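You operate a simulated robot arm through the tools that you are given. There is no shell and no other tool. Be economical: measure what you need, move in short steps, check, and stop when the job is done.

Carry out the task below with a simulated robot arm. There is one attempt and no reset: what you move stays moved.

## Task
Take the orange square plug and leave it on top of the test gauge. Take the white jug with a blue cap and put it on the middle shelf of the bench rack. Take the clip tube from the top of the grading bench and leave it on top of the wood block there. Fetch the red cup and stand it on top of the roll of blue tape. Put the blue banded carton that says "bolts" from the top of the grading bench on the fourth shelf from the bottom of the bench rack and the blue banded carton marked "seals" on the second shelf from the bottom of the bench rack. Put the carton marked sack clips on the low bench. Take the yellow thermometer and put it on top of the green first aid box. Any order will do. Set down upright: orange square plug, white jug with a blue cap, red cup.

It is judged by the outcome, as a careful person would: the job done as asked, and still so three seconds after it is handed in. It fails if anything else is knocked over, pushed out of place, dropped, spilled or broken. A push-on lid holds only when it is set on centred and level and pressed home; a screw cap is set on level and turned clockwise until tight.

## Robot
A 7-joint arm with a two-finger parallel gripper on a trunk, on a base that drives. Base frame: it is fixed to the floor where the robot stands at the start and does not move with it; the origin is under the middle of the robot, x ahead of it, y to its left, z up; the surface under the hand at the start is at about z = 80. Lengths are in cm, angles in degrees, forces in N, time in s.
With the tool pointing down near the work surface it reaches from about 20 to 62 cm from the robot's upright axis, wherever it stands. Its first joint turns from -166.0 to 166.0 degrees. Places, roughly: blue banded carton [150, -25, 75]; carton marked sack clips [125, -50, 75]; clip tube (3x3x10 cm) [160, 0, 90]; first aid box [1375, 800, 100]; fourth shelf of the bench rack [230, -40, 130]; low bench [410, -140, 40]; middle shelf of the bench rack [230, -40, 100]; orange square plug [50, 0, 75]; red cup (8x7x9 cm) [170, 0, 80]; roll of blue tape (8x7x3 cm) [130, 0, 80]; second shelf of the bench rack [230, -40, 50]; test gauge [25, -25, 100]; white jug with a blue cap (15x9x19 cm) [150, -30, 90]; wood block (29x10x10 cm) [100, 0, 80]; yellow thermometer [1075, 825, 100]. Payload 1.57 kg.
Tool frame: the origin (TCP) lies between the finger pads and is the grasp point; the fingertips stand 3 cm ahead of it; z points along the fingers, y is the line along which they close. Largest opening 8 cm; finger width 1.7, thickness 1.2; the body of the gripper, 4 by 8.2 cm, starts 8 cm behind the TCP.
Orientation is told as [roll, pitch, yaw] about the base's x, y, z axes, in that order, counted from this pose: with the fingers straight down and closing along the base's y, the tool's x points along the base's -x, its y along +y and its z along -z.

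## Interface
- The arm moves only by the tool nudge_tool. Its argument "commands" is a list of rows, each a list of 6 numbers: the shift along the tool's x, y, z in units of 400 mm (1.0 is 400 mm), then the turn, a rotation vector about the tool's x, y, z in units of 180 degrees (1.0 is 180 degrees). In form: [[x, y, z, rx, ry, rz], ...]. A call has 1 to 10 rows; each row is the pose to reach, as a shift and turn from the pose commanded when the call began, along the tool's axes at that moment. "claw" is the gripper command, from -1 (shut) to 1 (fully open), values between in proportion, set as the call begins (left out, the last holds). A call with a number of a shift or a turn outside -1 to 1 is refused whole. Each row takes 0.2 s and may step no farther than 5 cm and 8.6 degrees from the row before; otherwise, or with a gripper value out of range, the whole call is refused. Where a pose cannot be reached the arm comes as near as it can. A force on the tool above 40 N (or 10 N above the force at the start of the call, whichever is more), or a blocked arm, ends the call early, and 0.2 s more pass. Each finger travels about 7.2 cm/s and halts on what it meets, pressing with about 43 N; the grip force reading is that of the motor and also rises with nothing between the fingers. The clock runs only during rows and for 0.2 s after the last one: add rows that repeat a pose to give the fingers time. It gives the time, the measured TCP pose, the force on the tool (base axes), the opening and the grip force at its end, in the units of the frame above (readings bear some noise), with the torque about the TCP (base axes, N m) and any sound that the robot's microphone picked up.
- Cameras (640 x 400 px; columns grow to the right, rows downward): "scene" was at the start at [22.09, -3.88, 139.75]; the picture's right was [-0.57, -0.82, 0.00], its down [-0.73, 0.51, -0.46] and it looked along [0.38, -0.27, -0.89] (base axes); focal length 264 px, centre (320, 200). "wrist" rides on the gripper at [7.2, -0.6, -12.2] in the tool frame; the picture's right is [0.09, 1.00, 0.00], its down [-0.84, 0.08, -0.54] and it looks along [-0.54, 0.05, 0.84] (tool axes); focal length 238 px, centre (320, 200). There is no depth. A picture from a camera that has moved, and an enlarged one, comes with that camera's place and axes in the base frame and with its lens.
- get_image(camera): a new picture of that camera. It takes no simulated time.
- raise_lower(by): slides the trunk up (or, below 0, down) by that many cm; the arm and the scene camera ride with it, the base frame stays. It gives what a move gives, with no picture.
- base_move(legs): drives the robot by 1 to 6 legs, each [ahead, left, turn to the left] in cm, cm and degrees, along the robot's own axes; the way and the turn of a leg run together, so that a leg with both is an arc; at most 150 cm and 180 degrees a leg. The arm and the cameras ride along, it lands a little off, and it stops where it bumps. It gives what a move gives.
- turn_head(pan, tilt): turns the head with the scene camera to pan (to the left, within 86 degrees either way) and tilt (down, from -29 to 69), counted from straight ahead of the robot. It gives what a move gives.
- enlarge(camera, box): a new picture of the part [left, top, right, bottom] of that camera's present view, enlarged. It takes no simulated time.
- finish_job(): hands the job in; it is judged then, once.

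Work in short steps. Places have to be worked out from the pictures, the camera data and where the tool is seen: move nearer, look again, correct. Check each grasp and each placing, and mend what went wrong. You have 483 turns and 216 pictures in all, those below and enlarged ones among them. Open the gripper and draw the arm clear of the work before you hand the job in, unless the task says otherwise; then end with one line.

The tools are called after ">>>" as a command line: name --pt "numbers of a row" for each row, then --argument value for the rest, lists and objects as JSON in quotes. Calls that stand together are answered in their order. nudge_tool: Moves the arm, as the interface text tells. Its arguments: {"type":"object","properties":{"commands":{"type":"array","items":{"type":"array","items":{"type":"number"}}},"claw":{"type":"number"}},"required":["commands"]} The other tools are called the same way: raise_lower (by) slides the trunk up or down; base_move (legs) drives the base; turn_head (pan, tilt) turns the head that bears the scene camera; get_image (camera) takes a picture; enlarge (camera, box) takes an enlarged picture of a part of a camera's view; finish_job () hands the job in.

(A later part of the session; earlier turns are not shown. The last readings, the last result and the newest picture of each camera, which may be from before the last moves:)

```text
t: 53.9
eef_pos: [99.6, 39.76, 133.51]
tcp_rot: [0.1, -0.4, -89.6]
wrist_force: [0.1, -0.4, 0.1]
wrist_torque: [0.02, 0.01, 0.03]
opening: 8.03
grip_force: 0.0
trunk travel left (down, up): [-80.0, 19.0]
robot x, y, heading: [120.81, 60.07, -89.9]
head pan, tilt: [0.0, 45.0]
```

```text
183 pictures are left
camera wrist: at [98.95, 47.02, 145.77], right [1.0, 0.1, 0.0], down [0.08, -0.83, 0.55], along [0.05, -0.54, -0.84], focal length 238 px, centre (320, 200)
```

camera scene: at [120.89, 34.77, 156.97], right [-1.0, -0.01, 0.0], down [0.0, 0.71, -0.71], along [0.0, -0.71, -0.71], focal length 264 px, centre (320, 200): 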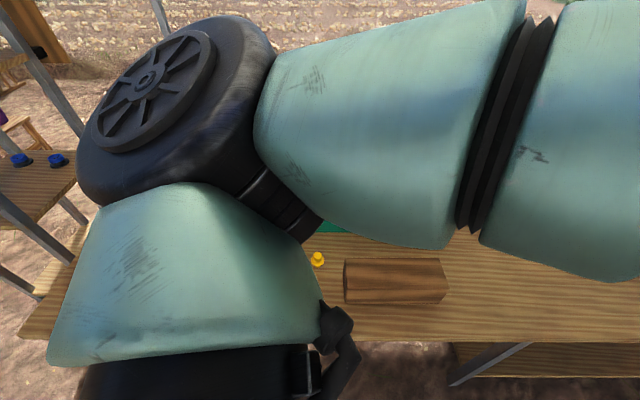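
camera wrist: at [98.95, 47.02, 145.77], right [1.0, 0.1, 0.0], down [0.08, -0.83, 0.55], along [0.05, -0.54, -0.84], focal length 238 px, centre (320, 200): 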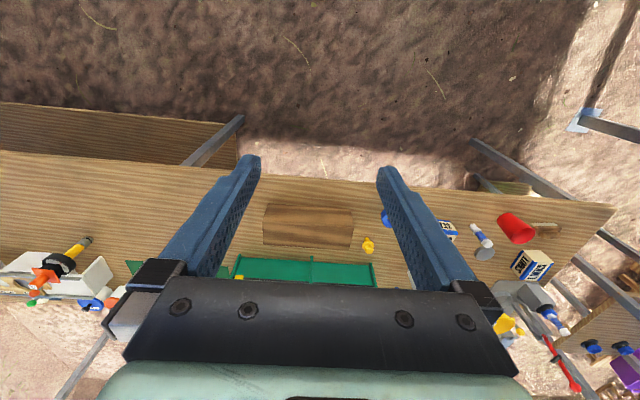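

The raised elbow blocks the head camera. I reach the hand out over the bench to unfold the arm, and then look.

>>> nudge_tool --pt "-0.1 0.03 0 0 0 0" --pt "-0.2 0.06 0 0 0 0" --pt "-0.3 0.09 0 0 0 0" --pt "-0.4 0.12 0 0 0 0" --pt "-0.5 0.15 0 0 0 0" --pt "-0.6 0.18 0 0 0 0" --pt "-0.7 0.21 0 0 0 0"

>>> get_image --camera "scene"

>>> get_image --camera "wrist"

```text
t: 55.5
eef_pos: [108.28, 11.63, 133.8]
tcp_rot: [0.1, -0.5, -89.6]
wrist_force: [-0.4, -0.2, -0.4]
wrist_torque: [0.03, -0.02, 0.01]
opening: 7.99
grip_force: 0.1
trunk travel left (down, up): [-80.0, 19.0]
robot x, y, heading: [120.58, 59.85, -89.8]
head pan, tilt: [0.0, 45.0]
```

```text
182 pictures are left
camera scene: at [120.91, 34.7, 156.96], right [-1.0, -0.01, 0.0], down [0.0, 0.71, -0.71], along [0.0, -0.71, -0.71], focal length 264 px, centre (320, 200)
```

scene: 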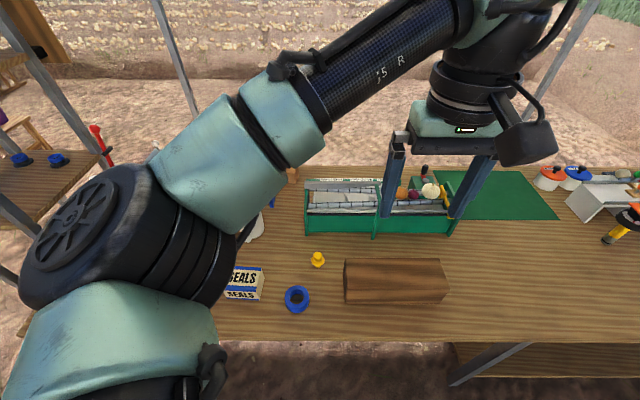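

```text
181 pictures are left
camera wrist: at [107.58, 18.87, 145.92], right [1.0, 0.1, 0.0], down [0.08, -0.83, 0.55], along [0.05, -0.54, -0.84], focal length 238 px, centre (320, 200)
```

wrist: 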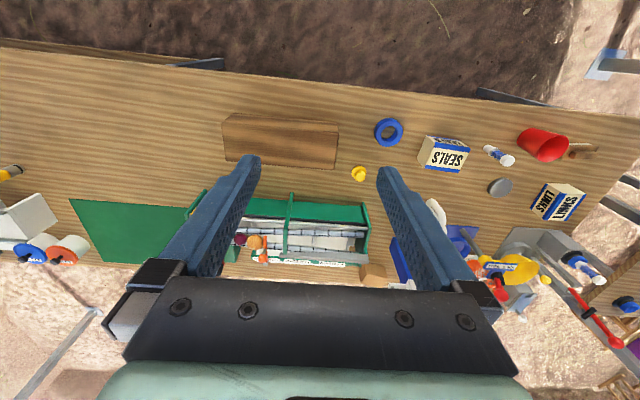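

The wrist view is good. I slide the robot 35 cm along (+x) to look down at the rest of the items.

>>> base_move --legs '[[0, 38, 0]]'

>>> get_image --camera "wrist"

>>> turn_head --pan 10 --tilt 40

>>> get_image --camera "scene"

```text
t: 57.9
eef_pos: [146.01, 12.02, 133.79]
tcp_rot: [0.2, -0.5, -89.5]
wrist_force: [-0.6, 0.1, 0.2]
wrist_torque: [0.01, 0.0, 0.0]
opening: 7.98
grip_force: 0.1
trunk travel left (down, up): [-80.0, 19.0]
robot x, y, heading: [158.69, 60.51, -89.5]
head pan, tilt: [0.0, 45.0]
```

```text
180 pictures are left
camera wrist: at [145.46, 19.22, 145.95], right [0.99, 0.1, 0.0], down [0.08, -0.83, 0.55], along [0.06, -0.54, -0.84], focal length 238 px, centre (320, 200)
```

wrist: 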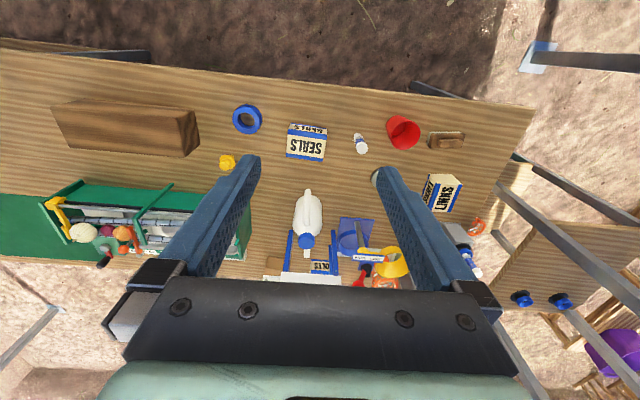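

```text
t: 58.6
eef_pos: [146.07, 11.94, 133.75]
tcp_rot: [0.1, -0.5, -89.5]
wrist_force: [0.8, 0.8, -0.4]
wrist_torque: [0.01, -0.02, -0.03]
opening: 7.99
grip_force: 0.0
trunk travel left (down, up): [-80.0, 19.0]
robot x, y, heading: [158.79, 60.49, -89.6]
head pan, tilt: [10.0, 40.0]
```

```text
179 pictures are left
camera scene: at [160.28, 34.8, 157.7], right [-0.98, -0.18, 0.0], down [-0.12, 0.63, -0.77], along [0.14, -0.75, -0.64], focal length 264 px, centre (320, 200)
```

scene: 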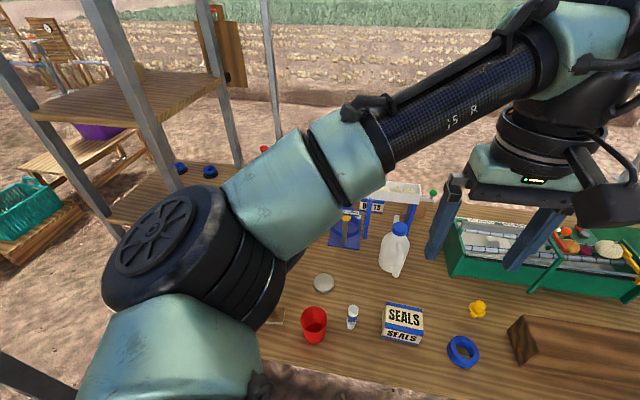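

Items are visible: seals carton, tape, cup, jug, probably "…LTS" carton behind a blue stand. I enlarge for details.

>>> enlarge --camera "scene" --box '[260, 170, 520, 370]'

>>> enlarge --camera "wrist" --box '[220, 80, 540, 290]'

>>> enlarge --camera "scene" --box '[0, 0, 280, 270]'

```text
2.00 times, centred on (390, 270) of scene
camera zoom: at [160.28, 34.8, 157.7], right [-0.98, -0.18, 0.0], down [-0.12, 0.63, -0.77], along [0.14, -0.75, -0.64], focal length 528 px, centre (180, 60)
```

zoom: 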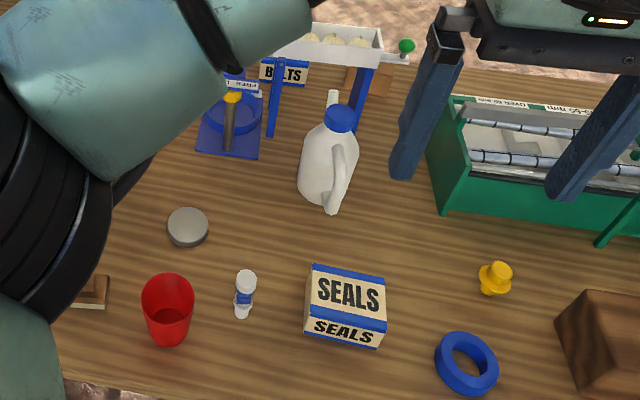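

```text
1.90 times, centred on (380, 185) of wrist
camera zoom: at [145.47, 19.22, 145.95], right [0.99, 0.1, 0.0], down [0.08, -0.83, 0.55], along [0.06, -0.54, -0.84], focal length 454 px, centre (206, 229)
```

zoom: 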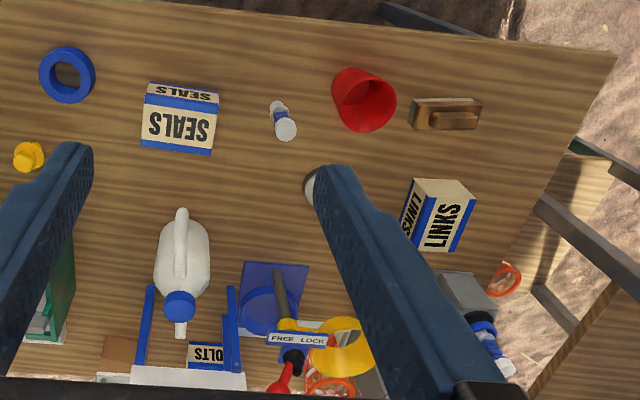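

```text
1.48 times, centred on (140, 135) of scene
camera zoom: at [160.28, 34.8, 157.7], right [-0.98, -0.18, 0.0], down [-0.12, 0.63, -0.77], along [0.14, -0.75, -0.64], focal length 391 px, centre (587, 296)
```

zoom: 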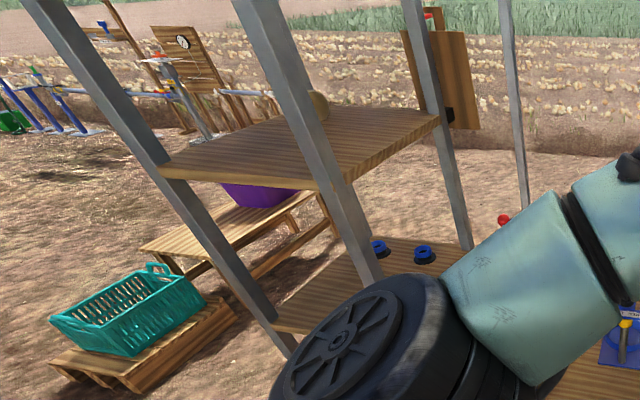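

Next job: cup onto tape. I move the robot closer (to about (147, 40)) so both are within reach, and look from above.

>>> base_move --legs '[[20, -12, 0]]'

>>> nudge_tool --pt "0.1 0.07 0 0 0 0" --pt "0.1 0.19 0 0 0 0" --pt "0.1 0.31 0 0 0 0" --pt "0.1 0.43 0 0 0 0" --pt "0.1 0.55 0.05 0 0 0" --pt "0.1 0.65 0.15 0 0 0" --pt "0.1 0.75 0.23 0 0 0"

>>> get_image --camera "wrist"

```text
t: 60.4
eef_pos: [134.25, -8.33, 133.69]
tcp_rot: [0.1, -0.3, -89.5]
wrist_force: [0.2, -0.2, -0.3]
wrist_torque: [0.03, -0.03, -0.01]
opening: 7.98
grip_force: 0.2
trunk travel left (down, up): [-80.0, 19.0]
robot x, y, heading: [146.73, 40.58, -89.4]
head pan, tilt: [10.0, 40.0]
```

```text
refused: row 5 steps farther than a row can; nothing moved
```

```text
175 pictures are left
camera wrist: at [133.68, -1.05, 145.97], right [0.99, 0.1, 0.0], down [0.08, -0.83, 0.55], along [0.06, -0.55, -0.84], focal length 238 px, centre (320, 200)
```

wrist: 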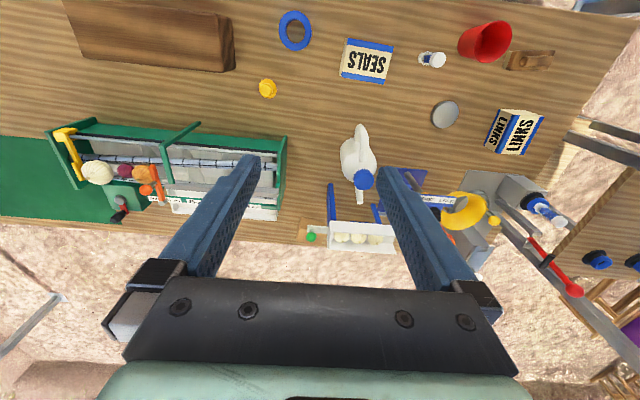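

Row step too long; resending with nine smaller rows toward the cup.

>>> nudge_tool --pt "0.036 0.092 0.055 0 0 0" --pt "0.072 0.184 0.11 0 0 0" --pt "0.108 0.277 0.165 0 0 0" --pt "0.144 0.369 0.22 0 0 0" --pt "0.18 0.461 0.277 0 0 0" --pt "0.217 0.553 0.333 0 0 0" --pt "0.253 0.645 0.39 0 0 0" --pt "0.289 0.738 0.44 0 0 0" --pt "0.325 0.83 0.5 0 0 0"

>>> get_image --camera "wrist"

```text
t: 62.4
eef_pos: [167.43, 5.01, 113.73]
tcp_rot: [0.1, -0.4, -89.6]
wrist_force: [0.1, -0.8, -0.2]
wrist_torque: [-0.01, 0.05, 0.02]
opening: 7.99
grip_force: 0.1
trunk travel left (down, up): [-80.0, 19.0]
robot x, y, heading: [147.45, 39.83, -89.3]
head pan, tilt: [10.0, 40.0]
```

```text
174 pictures are left
camera wrist: at [166.81, 12.18, 125.89], right [0.99, 0.1, 0.0], down [0.08, -0.83, 0.55], along [0.06, -0.55, -0.84], focal length 238 px, centre (320, 200)
```

wrist: 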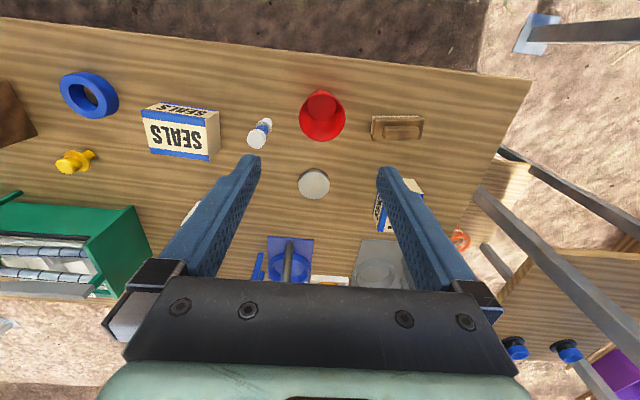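

Cup rim centre ≈ (168.2, 2.8), width ≈7.2. I position above it and check alignment before straddling.

>>> nudge_tool --pt "-0.03 0.01 0.1 0 0 0" --pt "-0.055 0.02 0.2 0 0 0" --pt "-0.055 0.02 0.3 0 0 0" --pt "-0.055 0.02 0.34 0 0 0"

>>> get_image --camera "wrist"

```text
t: 63.4
eef_pos: [168.32, 2.63, 100.12]
tcp_rot: [0.1, -0.4, -89.5]
wrist_force: [0.3, 0.5, -0.5]
wrist_torque: [-0.02, 0.01, -0.01]
opening: 8.0
grip_force: 0.2
trunk travel left (down, up): [-80.0, 19.0]
robot x, y, heading: [147.15, 39.97, -89.6]
head pan, tilt: [10.0, 40.0]
```

```text
173 pictures are left
camera wrist: at [167.58, 9.83, 112.27], right [0.99, 0.1, 0.0], down [0.08, -0.83, 0.55], along [0.06, -0.55, -0.84], focal length 238 px, centre (320, 200)
```

wrist: 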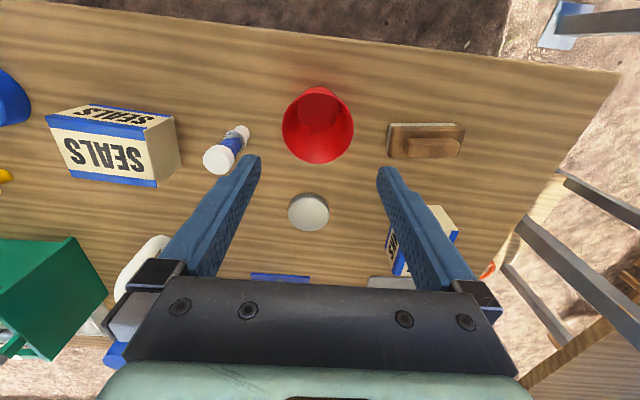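

Aligned within a few mm. Descending to z≈85.5 and closing gently.

>>> nudge_tool --pt "0.008 -0.002 0.1 0 0 0" --pt "0.008 -0.002 0.2 0 0 0" --pt "0.008 -0.002 0.3 0 0 0" --pt "0.008 -0.002 0.365 0 0 0"

>>> get_image --camera "wrist"

```text
t: 64.4
eef_pos: [168.14, 2.77, 85.53]
tcp_rot: [0.2, -0.4, -89.5]
wrist_force: [0.2, -0.8, -0.2]
wrist_torque: [-0.01, 0.0, -0.01]
opening: 7.98
grip_force: 0.0
trunk travel left (down, up): [-80.0, 19.0]
robot x, y, heading: [147.28, 40.68, -89.3]
head pan, tilt: [10.0, 40.0]
```

```text
172 pictures are left
camera wrist: at [167.47, 10.01, 97.65], right [0.99, 0.1, 0.0], down [0.08, -0.83, 0.55], along [0.06, -0.54, -0.84], focal length 238 px, centre (320, 200)
```

wrist: 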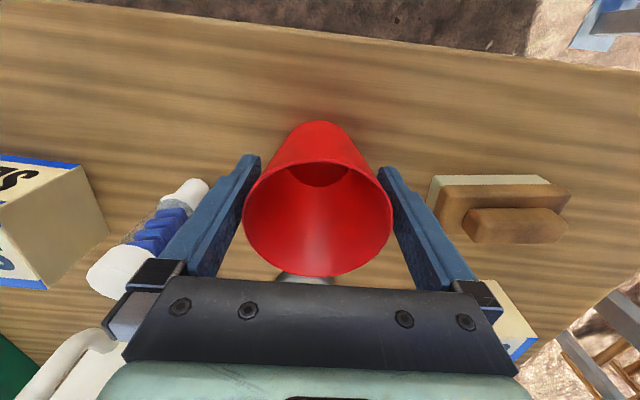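

Cup is between the fingers. Closing.

>>> nudge_tool --pt "0 0 0 0 0 0" --pt "0 0 0 0 0 0" --pt "0 0 0 0 0 0" --pt "0 0 0 0 0 0" --claw -1

>>> nudge_tool --pt "0 0 -0.03 0 0 0" --pt "0 0 -0.08 0 0 0"

>>> get_image --camera "wrist"

```text
t: 65.4
eef_pos: [168.13, 2.79, 85.49]
tcp_rot: [0.1, -0.5, -89.5]
wrist_force: [-0.6, 0.3, 0.3]
wrist_torque: [0.0, 0.02, 0.0]
opening: 7.05
grip_force: 43.4
trunk travel left (down, up): [-80.0, 19.0]
robot x, y, heading: [146.93, 40.16, -89.4]
head pan, tilt: [10.0, 40.0]
```

```text
t: 66.0
eef_pos: [168.07, 2.75, 88.71]
tcp_rot: [0.1, -0.4, -89.6]
wrist_force: [-0.2, 0.0, 0.4]
wrist_torque: [0.01, -0.04, 0.01]
opening: 7.02
grip_force: 43.2
trunk travel left (down, up): [-80.0, 19.0]
robot x, y, heading: [146.79, 39.77, -89.2]
head pan, tilt: [10.0, 40.0]
```

```text
171 pictures are left
camera wrist: at [167.49, 10.01, 100.93], right [0.99, 0.1, 0.0], down [0.08, -0.83, 0.55], along [0.06, -0.54, -0.84], focal length 238 px, centre (320, 200)
```

wrist: 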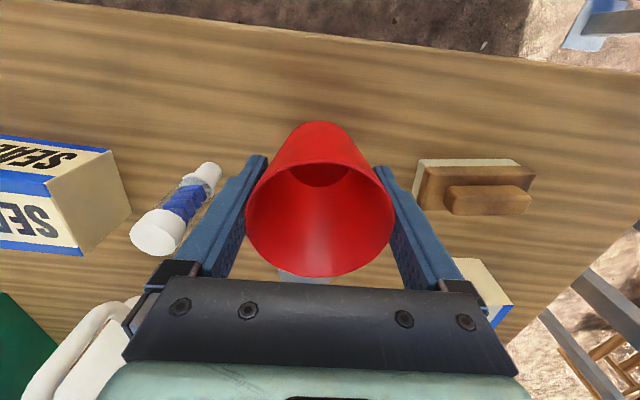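

Cup held upright. I lift over the other items and carry it toward the tape, stopping short (x≈138) to measure the tape.

>>> nudge_tool --pt "0 0 -0.12 0 0 0" --pt "0 0 -0.24 0 0 0" --pt "0 0 -0.36 0 0 0" --pt "0 0 -0.48 0 0 0" --pt "0 -0.12 -0.48 0 0 0" --pt "0 -0.24 -0.48 0 0 0" --pt "0 -0.36 -0.48 0 0 0" --pt "0 -0.48 -0.48 0 0 0" --pt "0 -0.6 -0.48 0 0 0" --pt "0 -0.72 -0.48 0 0 0"

>>> get_image --camera "wrist"

```text
t: 68.2
eef_pos: [139.09, 2.82, 107.94]
tcp_rot: [0.1, -0.5, -89.3]
wrist_force: [0.1, -0.2, 0.8]
wrist_torque: [0.03, -0.02, 0.01]
opening: 7.05
grip_force: 43.7
out of reach, approached as far as the arm can: row 3
trunk travel left (down, up): [-80.0, 19.0]
robot x, y, heading: [146.69, 39.96, -89.4]
head pan, tilt: [10.0, 40.0]
```

```text
170 pictures are left
camera wrist: at [138.49, 9.95, 120.1], right [0.99, 0.1, 0.0], down [0.08, -0.83, 0.55], along [0.06, -0.54, -0.84], focal length 238 px, centre (320, 200)
```

wrist: 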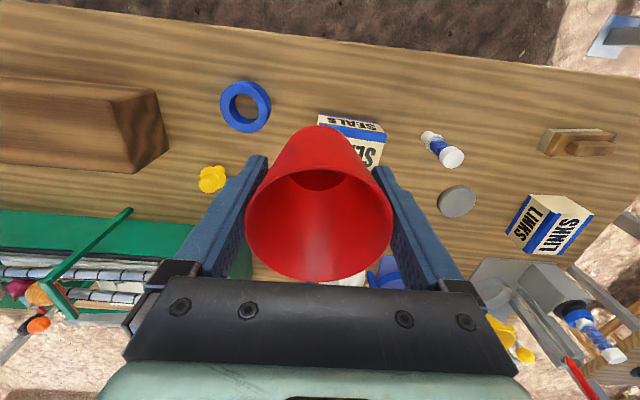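

Tape centre ≈ (128.7, 1.2). I enlarge to compare the hole with the cup's base.

>>> enlarge --camera "wrist" --box '[200, 60, 380, 170]'

```text
3.56 times, centred on (290, 115) of wrist
camera zoom: at [138.49, 9.95, 120.1], right [0.99, 0.1, 0.0], down [0.08, -0.83, 0.55], along [0.06, -0.54, -0.84], focal length 848 px, centre (427, 502)
```

zoom: 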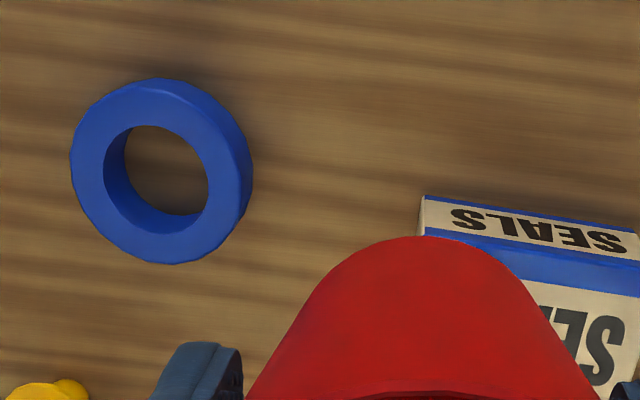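

Hole ≈4.4 cm, cup base ≈5 cm, so centring matters. I move over the tape, still 8 cm up, and look again.

>>> nudge_tool --pt "-0.012 -0.09 0 0 0 0" --pt "-0.03 -0.18 0 0 0 0" --pt "-0.045 -0.2625 0.05 0 0 0" --pt "-0.045 -0.2625 0.15 0 0 0" --pt "-0.045 -0.2625 0.25 0 0 0"

>>> get_image --camera "wrist"

>>> turn_head --pan -25 --tilt 60

>>> get_image --camera "scene"

```text
t: 69.4
eef_pos: [128.8, 0.67, 97.98]
tcp_rot: [0.1, -0.3, -89.5]
wrist_force: [-0.3, 0.3, -0.5]
wrist_torque: [-0.04, 0.0, 0.01]
opening: 7.05
grip_force: 43.1
trunk travel left (down, up): [-80.0, 19.0]
robot x, y, heading: [146.72, 40.01, -89.3]
head pan, tilt: [10.0, 40.0]
```

```text
168 pictures are left
camera wrist: at [128.21, 8.01, 110.04], right [0.99, 0.1, 0.0], down [0.08, -0.83, 0.55], along [0.06, -0.55, -0.84], focal length 238 px, centre (320, 200)
```

wrist: 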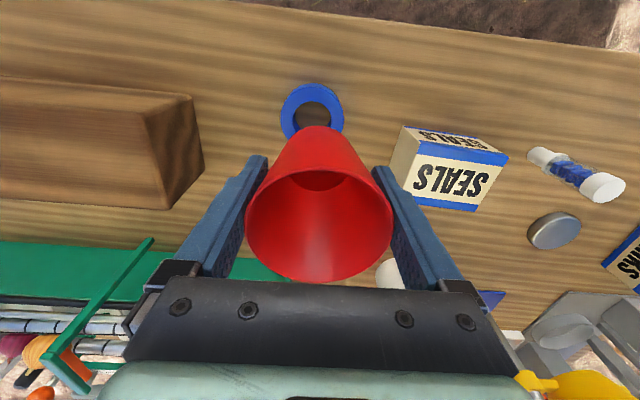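

```text
t: 70.4
eef_pos: [128.84, 0.71, 98.02]
tcp_rot: [0.1, -0.4, -89.5]
wrist_force: [0.1, -0.3, -0.1]
wrist_torque: [-0.01, 0.0, -0.01]
opening: 7.02
grip_force: 42.7
trunk travel left (down, up): [-80.0, 19.0]
robot x, y, heading: [146.89, 40.35, -89.4]
head pan, tilt: [-25.0, 60.0]
```

```text
167 pictures are left
camera scene: at [144.15, 16.8, 155.03], right [-0.91, 0.41, 0.0], down [0.36, 0.79, -0.5], along [-0.21, -0.46, -0.87], focal length 264 px, centre (320, 200)
```

scene: 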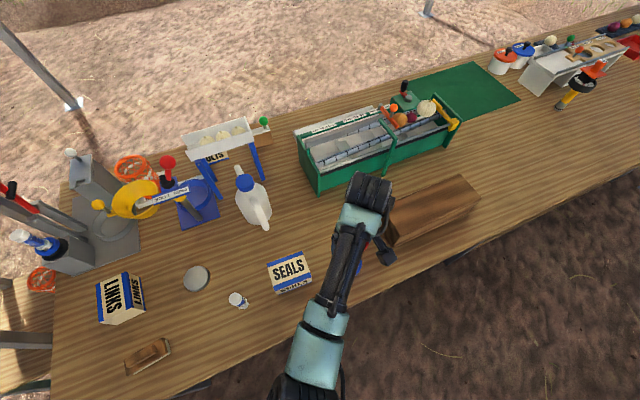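

Enlarging to refine the tape's centre relative to the cup.

>>> enlarge --camera "wrist" --box '[240, 70, 400, 290]'

```text
1.82 times, centred on (320, 180) of wrist
camera zoom: at [128.25, 7.99, 110.12], right [0.99, 0.1, 0.0], down [0.08, -0.83, 0.55], along [0.06, -0.54, -0.84], focal length 433 px, centre (320, 236)
```

zoom: 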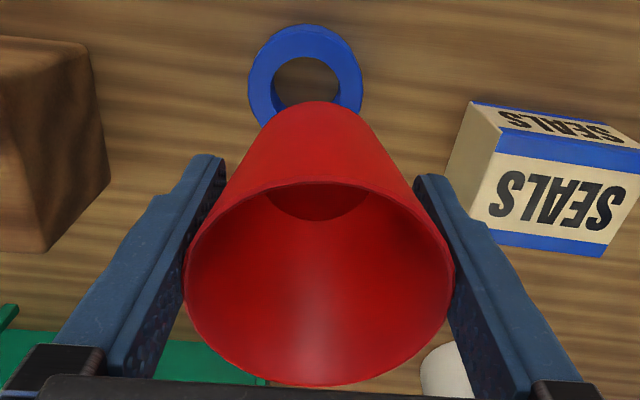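

Careful reading: cup centre (≈128.9, 0.3) vs tape (≈128.05, 0.87). I shift by (-0.85,+0.55) and come down to 2 cm above.

>>> nudge_tool --pt "0.014 -0.021 0 0 0 0" --pt "0.014 -0.021 0.1 0 0 0" --pt "0.014 -0.021 0.18 0 0 0"

>>> enlarge --camera "wrist" --box '[200, 60, 440, 290]'

>>> enlarge --camera "scene" --box '[300, 200, 440, 310]'

```text
t: 71.2
eef_pos: [128.12, 1.32, 90.61]
tcp_rot: [0.1, -0.4, -89.6]
wrist_force: [0.4, -0.6, -0.7]
wrist_torque: [-0.01, -0.01, 0.03]
opening: 7.02
grip_force: 42.9
trunk travel left (down, up): [-80.0, 19.0]
robot x, y, heading: [146.93, 40.01, -89.7]
head pan, tilt: [-25.0, 60.0]
```

```text
1.74 times, centred on (320, 175) of wrist
camera zoom: at [127.39, 8.51, 102.84], right [0.99, 0.1, 0.0], down [0.08, -0.83, 0.55], along [0.06, -0.54, -0.84], focal length 414 px, centre (320, 244)
```

zoom: 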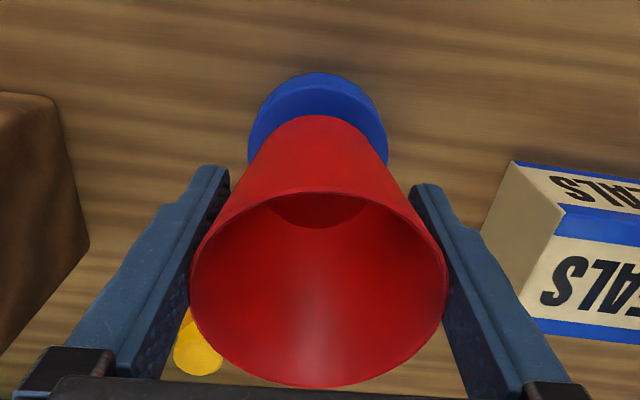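

```text
3.64 times, centred on (370, 255) of scene
camera zoom: at [144.14, 16.8, 155.03], right [-0.91, 0.41, 0.0], down [0.36, 0.79, -0.5], along [-0.21, -0.45, -0.87], focal length 959 px, centre (138, 0)
```

zoom: 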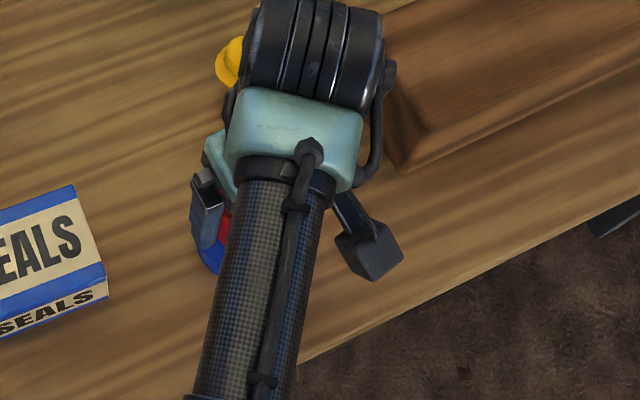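

Now aligned within about 2 mm. I nudge y by -0.15 and lower in small steps, watching force.

>>> nudge_tool --pt "-0.004 0 0.03 0 0 0" --pt "-0.004 0 0.042 0 0 0"

>>> nudge_tool --pt "0 0 0.006 0 0 0"

>>> nudge_tool --pt "0 0 0.006 0 0 0"

```text
t: 71.8
eef_pos: [128.07, 1.14, 88.94]
tcp_rot: [0.0, -0.5, -89.5]
wrist_force: [0.4, -0.1, -0.6]
wrist_torque: [0.0, 0.05, -0.02]
opening: 7.05
grip_force: 43.2
trunk travel left (down, up): [-80.0, 19.0]
robot x, y, heading: [146.84, 40.21, -89.6]
head pan, tilt: [-25.0, 60.0]
```

```text
t: 72.2
eef_pos: [127.91, 1.04, 88.9]
tcp_rot: [0.1, -0.4, -89.4]
wrist_force: [0.6, -0.5, -0.7]
wrist_torque: [-0.01, -0.03, -0.01]
opening: 7.05
grip_force: 43.2
trunk travel left (down, up): [-80.0, 19.0]
robot x, y, heading: [146.94, 40.09, -89.8]
head pan, tilt: [-25.0, 60.0]
```

```text
t: 72.6
eef_pos: [128.08, 1.14, 88.5]
tcp_rot: [0.1, -0.5, -89.3]
wrist_force: [0.7, 0.3, -0.7]
wrist_torque: [0.01, 0.0, 0.01]
opening: 7.04
grip_force: 42.8
trunk travel left (down, up): [-80.0, 19.0]
robot x, y, heading: [147.06, 39.77, -89.5]
head pan, tilt: [-25.0, 60.0]
```

Still no contact; continuing in 2 mm steps.

>>> nudge_tool --pt "0 0 0.006 0 0 0"

>>> nudge_tool --pt "0 0 0.005 0 0 0"

>>> enlarge --camera "wrist" --box '[200, 60, 440, 290]'

```text
t: 73.0
eef_pos: [128.12, 1.01, 88.36]
tcp_rot: [0.1, -0.4, -89.5]
wrist_force: [-0.2, 0.7, 5.3]
wrist_torque: [0.05, -0.11, -0.01]
opening: 7.03
grip_force: 43.1
trunk travel left (down, up): [-80.0, 19.0]
robot x, y, heading: [146.91, 40.12, -89.4]
head pan, tilt: [-25.0, 60.0]
```

```text
t: 73.4
eef_pos: [128.16, 0.97, 88.3]
tcp_rot: [-0.1, -0.6, -89.5]
wrist_force: [-0.2, 2.6, 18.7]
wrist_torque: [0.39, 0.06, -0.03]
opening: 7.02
grip_force: 42.3
trunk travel left (down, up): [-80.0, 19.0]
robot x, y, heading: [146.78, 40.06, -89.5]
head pan, tilt: [-25.0, 60.0]
```

```text
1.74 times, centred on (320, 175) of wrist
camera zoom: at [127.47, 8.33, 100.44], right [0.99, 0.1, 0.0], down [0.08, -0.83, 0.55], along [0.05, -0.55, -0.83], focal length 414 px, centre (320, 244)
```

zoom: 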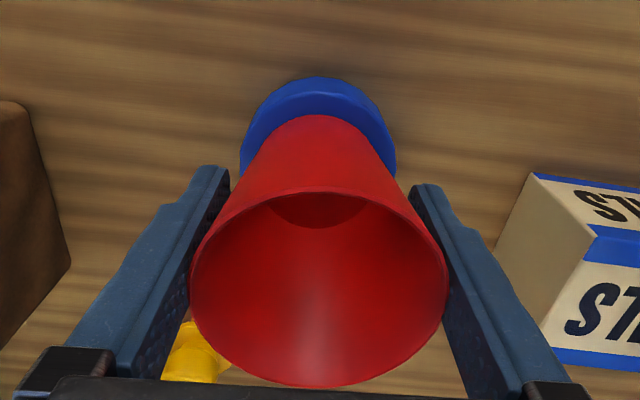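

Contact at the expected height and symmetric over the ring. Easing the force and releasing.

>>> nudge_tool --pt "0 0 -0.005 0 0 0" --pt "0 0 -0.005 0 0 0"

>>> nudge_tool --pt "0 0 0 0 0 0" --pt "0 0 0 0 0 0" --claw 1

>>> get_image --camera "wrist"

```text
t: 74.0
eef_pos: [128.1, 1.08, 88.18]
tcp_rot: [0.1, -0.5, -89.5]
wrist_force: [-2.2, -2.4, 11.2]
wrist_torque: [0.11, 0.09, 0.02]
opening: 7.04
grip_force: 42.7
trunk travel left (down, up): [-80.0, 19.0]
robot x, y, heading: [147.12, 40.19, -89.4]
head pan, tilt: [-25.0, 60.0]
```

```text
t: 74.6
eef_pos: [128.15, 1.04, 88.23]
tcp_rot: [0.1, -0.2, -89.5]
wrist_force: [0.3, 0.6, 0.1]
wrist_torque: [-0.02, -0.02, -0.01]
opening: 8.03
grip_force: 0.0
trunk travel left (down, up): [-80.0, 19.0]
robot x, y, heading: [146.64, 40.02, -89.3]
head pan, tilt: [-25.0, 60.0]
```

```text
162 pictures are left
camera wrist: at [127.47, 8.29, 100.41], right [0.99, 0.1, 0.0], down [0.08, -0.83, 0.55], along [0.06, -0.54, -0.84], focal length 238 px, centre (320, 200)
```

wrist: 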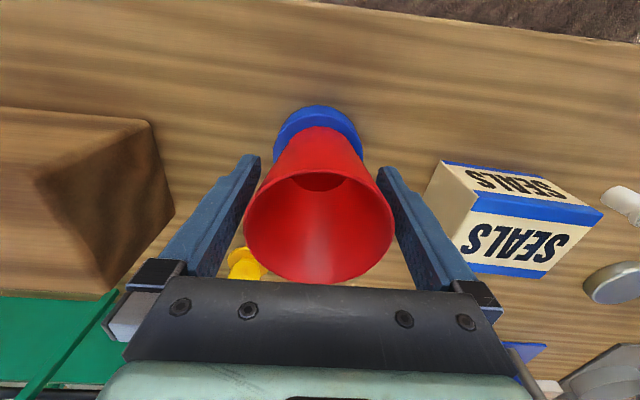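

Released; cup stands centred. I lift and move to the clip tube at about (158.4,-1.2).

>>> nudge_tool --pt "0 0 -0.12 0 0 0" --pt "0 0 -0.24 0 0 0" --pt "0 0 -0.36 0 0 0" --pt "-0.01 0.11 -0.4 0 0 0" --pt "-0.02 0.22 -0.42 0 0 0" --pt "-0.03 0.33 -0.42 0 0 0" --pt "-0.04 0.44 -0.42 0 0 0" --pt "-0.05 0.55 -0.42 0 0 0" --pt "-0.056 0.66 -0.42 0 0 0" --pt "-0.056 0.757 -0.38 0 0 0"

>>> get_image --camera "wrist"

>>> get_image --camera "scene"

```text
t: 76.8
eef_pos: [158.52, -0.66, 103.46]
tcp_rot: [0.1, -0.4, -89.5]
wrist_force: [0.1, 0.8, -1.1]
wrist_torque: [0.01, -0.02, -0.02]
opening: 8.0
grip_force: 0.1
out of reach, approached as far as the arm can: row 3
trunk travel left (down, up): [-80.0, 19.0]
robot x, y, heading: [146.66, 39.84, -89.6]
head pan, tilt: [-25.0, 60.0]
```

```text
161 pictures are left
camera wrist: at [157.83, 6.49, 115.63], right [0.99, 0.1, 0.0], down [0.08, -0.83, 0.55], along [0.06, -0.54, -0.84], focal length 238 px, centre (320, 200)
```

wrist: 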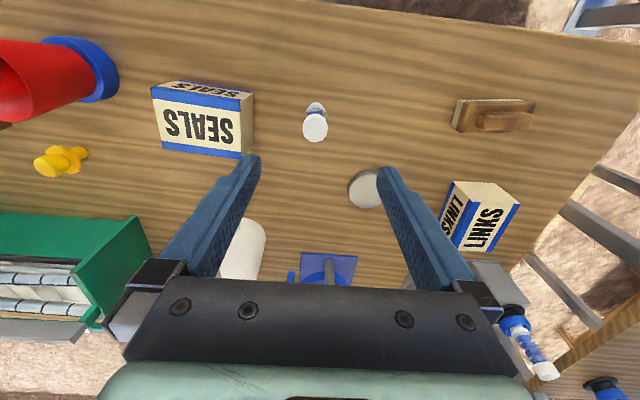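

```text
160 pictures are left
camera scene: at [144.17, 16.81, 155.03], right [-0.91, 0.41, 0.0], down [0.36, 0.79, -0.5], along [-0.21, -0.45, -0.87], focal length 264 px, centre (320, 200)
```

scene: 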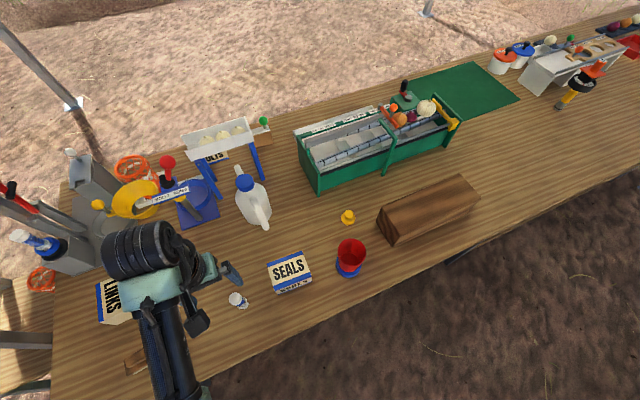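

Tube at (158.3,-1.0). Partially closing the fingers and descending around it.

>>> nudge_tool --pt "-0.009 -0.005 0.1 0 0 0" --pt "-0.009 -0.005 0.2 0 0 0" --pt "-0.009 -0.005 0.3 0 0 0" --pt "-0.009 -0.005 0.38 0 0 0" --pt "-0.009 -0.005 0.4375 0 0 0" --claw 0.3

>>> get_image --camera "wrist"

```text
t: 78.0
eef_pos: [158.11, -1.3, 86.12]
tcp_rot: [0.1, -0.4, -89.5]
wrist_force: [-0.8, 0.0, -0.1]
wrist_torque: [0.01, -0.01, 0.0]
opening: 5.19
grip_force: 0.2
trunk travel left (down, up): [-80.0, 19.0]
robot x, y, heading: [147.0, 40.03, -89.3]
head pan, tilt: [-25.0, 60.0]
```

```text
159 pictures are left
camera wrist: at [157.53, 5.88, 98.23], right [0.99, 0.1, 0.0], down [0.08, -0.83, 0.55], along [0.06, -0.55, -0.84], focal length 238 px, centre (320, 200)
```

wrist: 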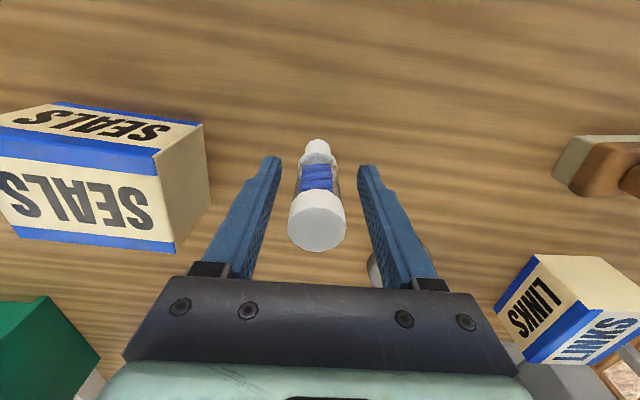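

Closing on the tube and lifting.

>>> nudge_tool --pt "0 0 0 0 0 0" --pt "0 0 0 0 0 0" --pt "0 0 0 0 0 0" --pt "0 0 -0.03 0 0 0" --pt "0 0 -0.12 0 0 0" --pt "0 0 -0.24 0 0 0" --pt "0 0 -0.36 0 0 0" --pt "0 0 -0.43 0 0 0" --claw -1

>>> get_image --camera "wrist"

```text
t: 79.8
eef_pos: [158.2, -1.9, 103.66]
tcp_rot: [-0.1, -1.6, -89.4]
wrist_force: [-0.3, -0.3, -1.0]
wrist_torque: [0.0, 0.01, -0.01]
opening: 2.53
grip_force: 36.3
out of reach, approached as far as the arm can: row 8
trunk travel left (down, up): [-80.0, 19.0]
robot x, y, heading: [146.73, 40.07, -89.5]
head pan, tilt: [-25.0, 60.0]
```

```text
158 pictures are left
camera wrist: at [157.63, 5.63, 115.61], right [0.99, 0.1, -0.01], down [0.09, -0.82, 0.57], along [0.05, -0.56, -0.82], focal length 238 px, centre (320, 200)
```

wrist: 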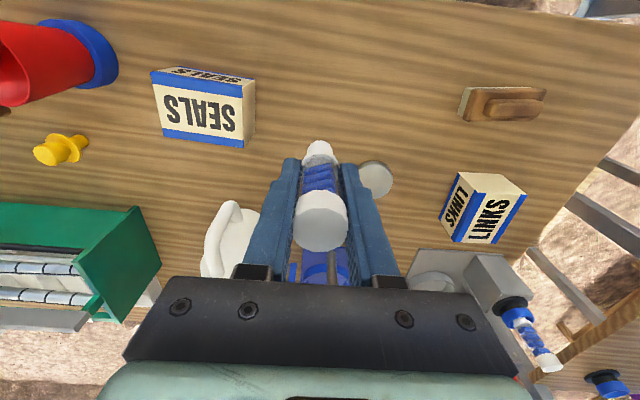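

Tube held (2.5 cm). I carry it over toward the block's near end at x≈111.

>>> nudge_tool --pt "0 -0.11 -0.03 0 0 0" --pt "0 -0.22 -0.03 0 0 0" --pt "0 -0.33 -0.03 0 0 0" --pt "0 -0.44 -0.03 0 0 0" --pt "0 -0.55 -0.03 0 0 0" --pt "0 -0.66 -0.03 0 0 0" --pt "-0.01 -0.77 -0.03 0 0 0" --pt "-0.02 -0.88 -0.03 0 0 0" --pt "-0.03 -0.99 -0.03 0 0 0"

>>> get_image --camera "wrist"

```text
t: 81.8
eef_pos: [118.44, -2.7, 104.44]
tcp_rot: [0.0, -0.3, -89.3]
wrist_force: [-0.7, -0.4, 0.2]
wrist_torque: [0.03, -0.06, 0.02]
opening: 2.51
grip_force: 36.6
trunk travel left (down, up): [-80.0, 19.0]
robot x, y, heading: [147.02, 39.86, -89.5]
head pan, tilt: [-25.0, 60.0]
```

```text
157 pictures are left
camera wrist: at [117.79, 4.51, 116.63], right [0.99, 0.1, 0.0], down [0.09, -0.83, 0.55], along [0.06, -0.54, -0.84], focal length 238 px, centre (320, 200)
```

wrist: 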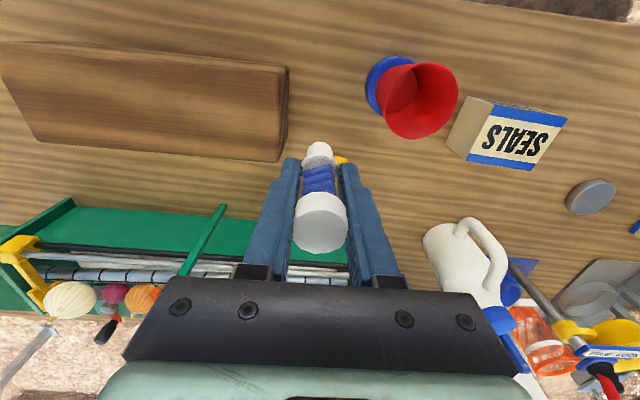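

Block top spans y -7.7..2.3, ending at x≈114.4. I place the tube at (108,-2.7), lowering to just above contact (expected TCP 96.1).

>>> nudge_tool --pt "0 -0.1 0 0 0 0" --pt "0 -0.2 0 0 0 0" --pt "0 -0.26 0 0 0 0" --pt "0 -0.26 0.08 0 0 0" --pt "0 -0.26 0.17 0 0 0"

>>> nudge_tool --pt "0 0 0.02 0 0 0" --pt "0 0 0.025 0 0 0"

>>> get_image --camera "wrist"

```text
t: 83.0
eef_pos: [108.1, -2.81, 97.42]
tcp_rot: [0.1, -0.5, -89.5]
wrist_force: [-0.1, -0.3, -0.3]
wrist_torque: [-0.04, 0.0, -0.01]
opening: 2.5
grip_force: 36.4
trunk travel left (down, up): [-80.0, 19.0]
robot x, y, heading: [147.06, 40.49, -89.8]
head pan, tilt: [-25.0, 60.0]
```

```text
t: 83.6
eef_pos: [108.14, -2.8, 96.53]
tcp_rot: [0.2, -0.5, -89.4]
wrist_force: [0.3, -0.1, 0.2]
wrist_torque: [-0.02, 0.05, -0.02]
opening: 2.49
grip_force: 36.4
trunk travel left (down, up): [-80.0, 19.0]
robot x, y, heading: [147.15, 40.0, -89.4]
head pan, tilt: [-25.0, 60.0]
```

```text
156 pictures are left
camera wrist: at [107.53, 4.32, 108.71], right [0.99, 0.1, 0.0], down [0.08, -0.83, 0.55], along [0.06, -0.55, -0.84], focal length 238 px, centre (320, 200)
```

wrist: 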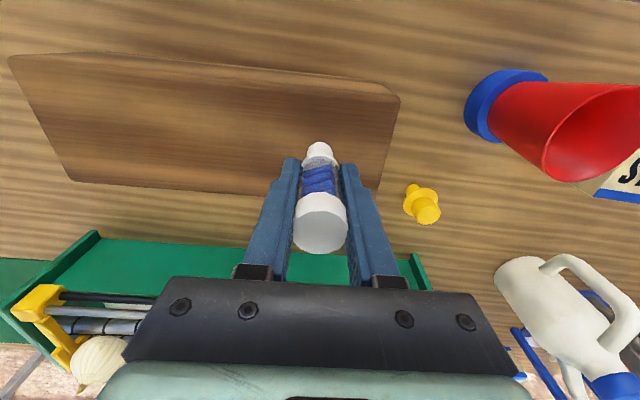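

Just above the block; lowering in 2 mm steps to contact.

>>> nudge_tool --pt "0 0 0.006 0 0 0"

>>> nudge_tool --pt "0 0 0.006 0 0 0"

>>> nudge_tool --pt "0 0 0.005 0 0 0"

```text
t: 84.0
eef_pos: [108.09, -2.89, 96.34]
tcp_rot: [0.0, -0.4, -89.4]
wrist_force: [-0.2, 0.2, -0.7]
wrist_torque: [0.0, 0.03, 0.02]
opening: 2.48
grip_force: 36.4
trunk travel left (down, up): [-80.0, 19.0]
robot x, y, heading: [147.07, 39.85, -89.6]
head pan, tilt: [-25.0, 60.0]
```

```text
t: 84.4
eef_pos: [108.05, -2.85, 96.24]
tcp_rot: [0.0, -0.4, -89.5]
wrist_force: [-0.2, 0.8, 1.8]
wrist_torque: [0.02, 0.0, 0.0]
opening: 2.51
grip_force: 36.6
trunk travel left (down, up): [-80.0, 19.0]
robot x, y, heading: [147.28, 39.84, -89.6]
head pan, tilt: [-25.0, 60.0]
```

```text
t: 84.8
eef_pos: [108.27, -2.78, 96.13]
tcp_rot: [-0.1, -0.5, -89.5]
wrist_force: [1.7, 2.1, 11.4]
wrist_torque: [0.15, -0.09, 0.03]
opening: 2.51
grip_force: 36.0
trunk travel left (down, up): [-80.0, 19.0]
robot x, y, heading: [146.9, 40.5, -89.3]
head pan, tilt: [-25.0, 60.0]
```

Contact made. Opening and drawing straight up.

>>> nudge_tool --pt "0 0 -0.003 0 0 0" --pt "0 0 -0.003 0 0 0" --pt "0 0 -0.003 0 0 0" --claw 0.3

>>> nudge_tool --pt "0 0 -0.1 0 0 0" --pt "0 0 -0.2 0 0 0" --pt "0 0 -0.3 0 0 0"

>>> get_image --camera "wrist"

```text
t: 85.6
eef_pos: [108.12, -2.91, 95.86]
tcp_rot: [0.1, -0.4, -89.4]
wrist_force: [0.1, -0.4, 0.3]
wrist_torque: [0.02, 0.0, 0.0]
opening: 5.2
grip_force: 0.0
trunk travel left (down, up): [-80.0, 19.0]
robot x, y, heading: [147.27, 40.02, -89.6]
head pan, tilt: [-25.0, 60.0]
```

```text
t: 86.4
eef_pos: [108.31, -2.67, 108.03]
tcp_rot: [0.1, -0.4, -89.4]
wrist_force: [0.5, 1.0, 0.3]
wrist_torque: [0.03, -0.01, 0.01]
opening: 5.21
grip_force: 0.0
trunk travel left (down, up): [-80.0, 19.0]
robot x, y, heading: [146.69, 40.23, -89.4]
head pan, tilt: [-25.0, 60.0]
```

```text
155 pictures are left
camera wrist: at [107.62, 4.47, 120.24], right [0.99, 0.1, 0.0], down [0.08, -0.83, 0.55], along [0.06, -0.54, -0.84], focal length 238 px, centre (320, 200)
```

wrist: 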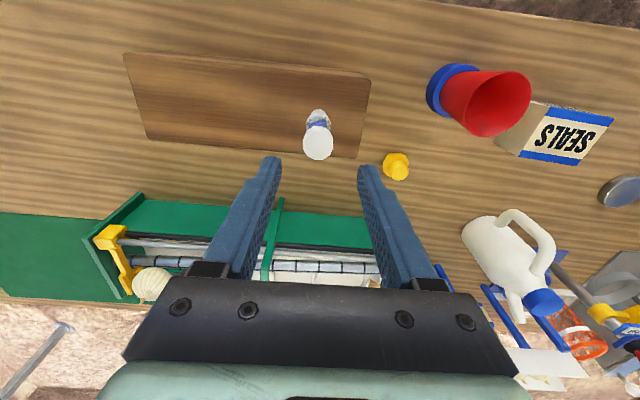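

Tube stands on the block. Next I survey the bench rack: back away from the bench and drive along to x≈215.

>>> base_move --legs '[[-35, 0, 0], [0, 60, 0]]'

>>> turn_head --pan 25 --tilt 35

>>> get_image --camera "scene"

```text
t: 91.6
eef_pos: [167.65, 33.01, 108.04]
tcp_rot: [0.0, -0.5, -89.5]
wrist_force: [-0.2, 0.2, -0.5]
wrist_torque: [0.01, 0.03, -0.01]
opening: 5.22
grip_force: 0.0
trunk travel left (down, up): [-80.0, 19.0]
robot x, y, heading: [206.37, 75.87, -89.6]
head pan, tilt: [-25.0, 60.0]
```

```text
t: 92.8
eef_pos: [167.47, 32.88, 107.99]
tcp_rot: [0.1, -0.4, -89.5]
wrist_force: [-0.5, -0.2, 0.3]
wrist_torque: [0.02, -0.02, -0.01]
opening: 5.2
grip_force: 0.1
trunk travel left (down, up): [-80.0, 19.0]
robot x, y, heading: [206.72, 75.79, -89.9]
head pan, tilt: [25.0, 35.0]
```

```text
154 pictures are left
camera scene: at [210.08, 50.59, 158.45], right [-0.9, -0.43, 0.0], down [-0.25, 0.52, -0.82], along [0.35, -0.74, -0.57], focal length 264 px, centre (320, 200)
```

scene: 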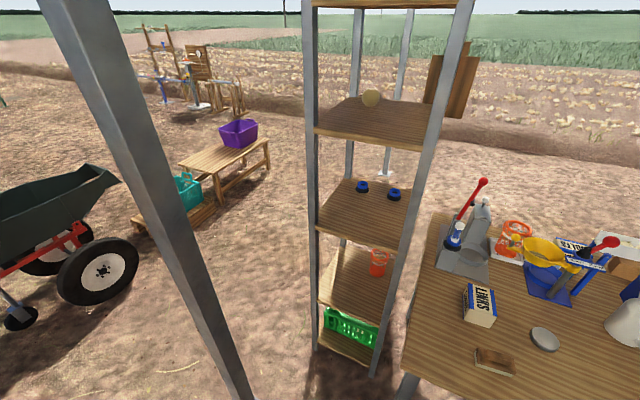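

Rack: front posts at x≈210 and 243, y≈-18, depth to y≈-55; shelves at z≈50 (2nd), 92 (middle), 131 (4th), with free room in front. For shelf placing I'll grasp with a tilted hand. I go to a spot from which I can grip the seals carton across its 7 cm width with the hand leaning from +x.

>>> base_move --legs '[[0, -26, 0], [40, 0, 0], [0, 0, -45]]'

>>> get_image --camera "wrist"

```text
t: 98.8
eef_pos: [122.88, 33.14, 107.99]
tcp_rot: [0.1, -0.4, -134.8]
wrist_force: [0.2, 0.2, 0.4]
wrist_torque: [0.0, 0.0, 0.0]
opening: 5.22
grip_force: 0.1
trunk travel left (down, up): [-80.0, 19.0]
robot x, y, heading: [180.63, 35.94, -134.7]
head pan, tilt: [25.0, 35.0]
```

```text
153 pictures are left
camera wrist: at [127.65, 38.73, 120.19], right [0.77, -0.64, 0.0], down [-0.53, -0.65, 0.55], along [-0.35, -0.42, -0.84], focal length 238 px, centre (320, 200)
```

wrist: 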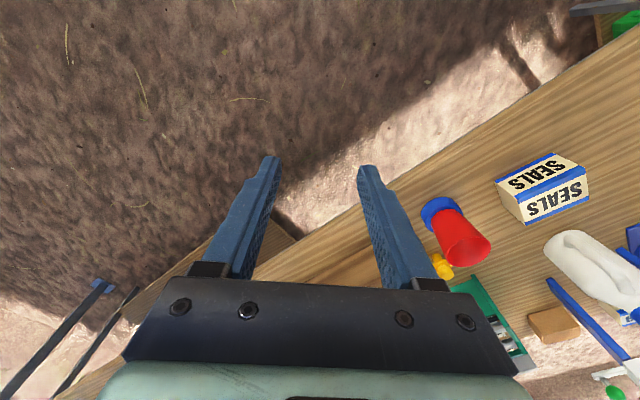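

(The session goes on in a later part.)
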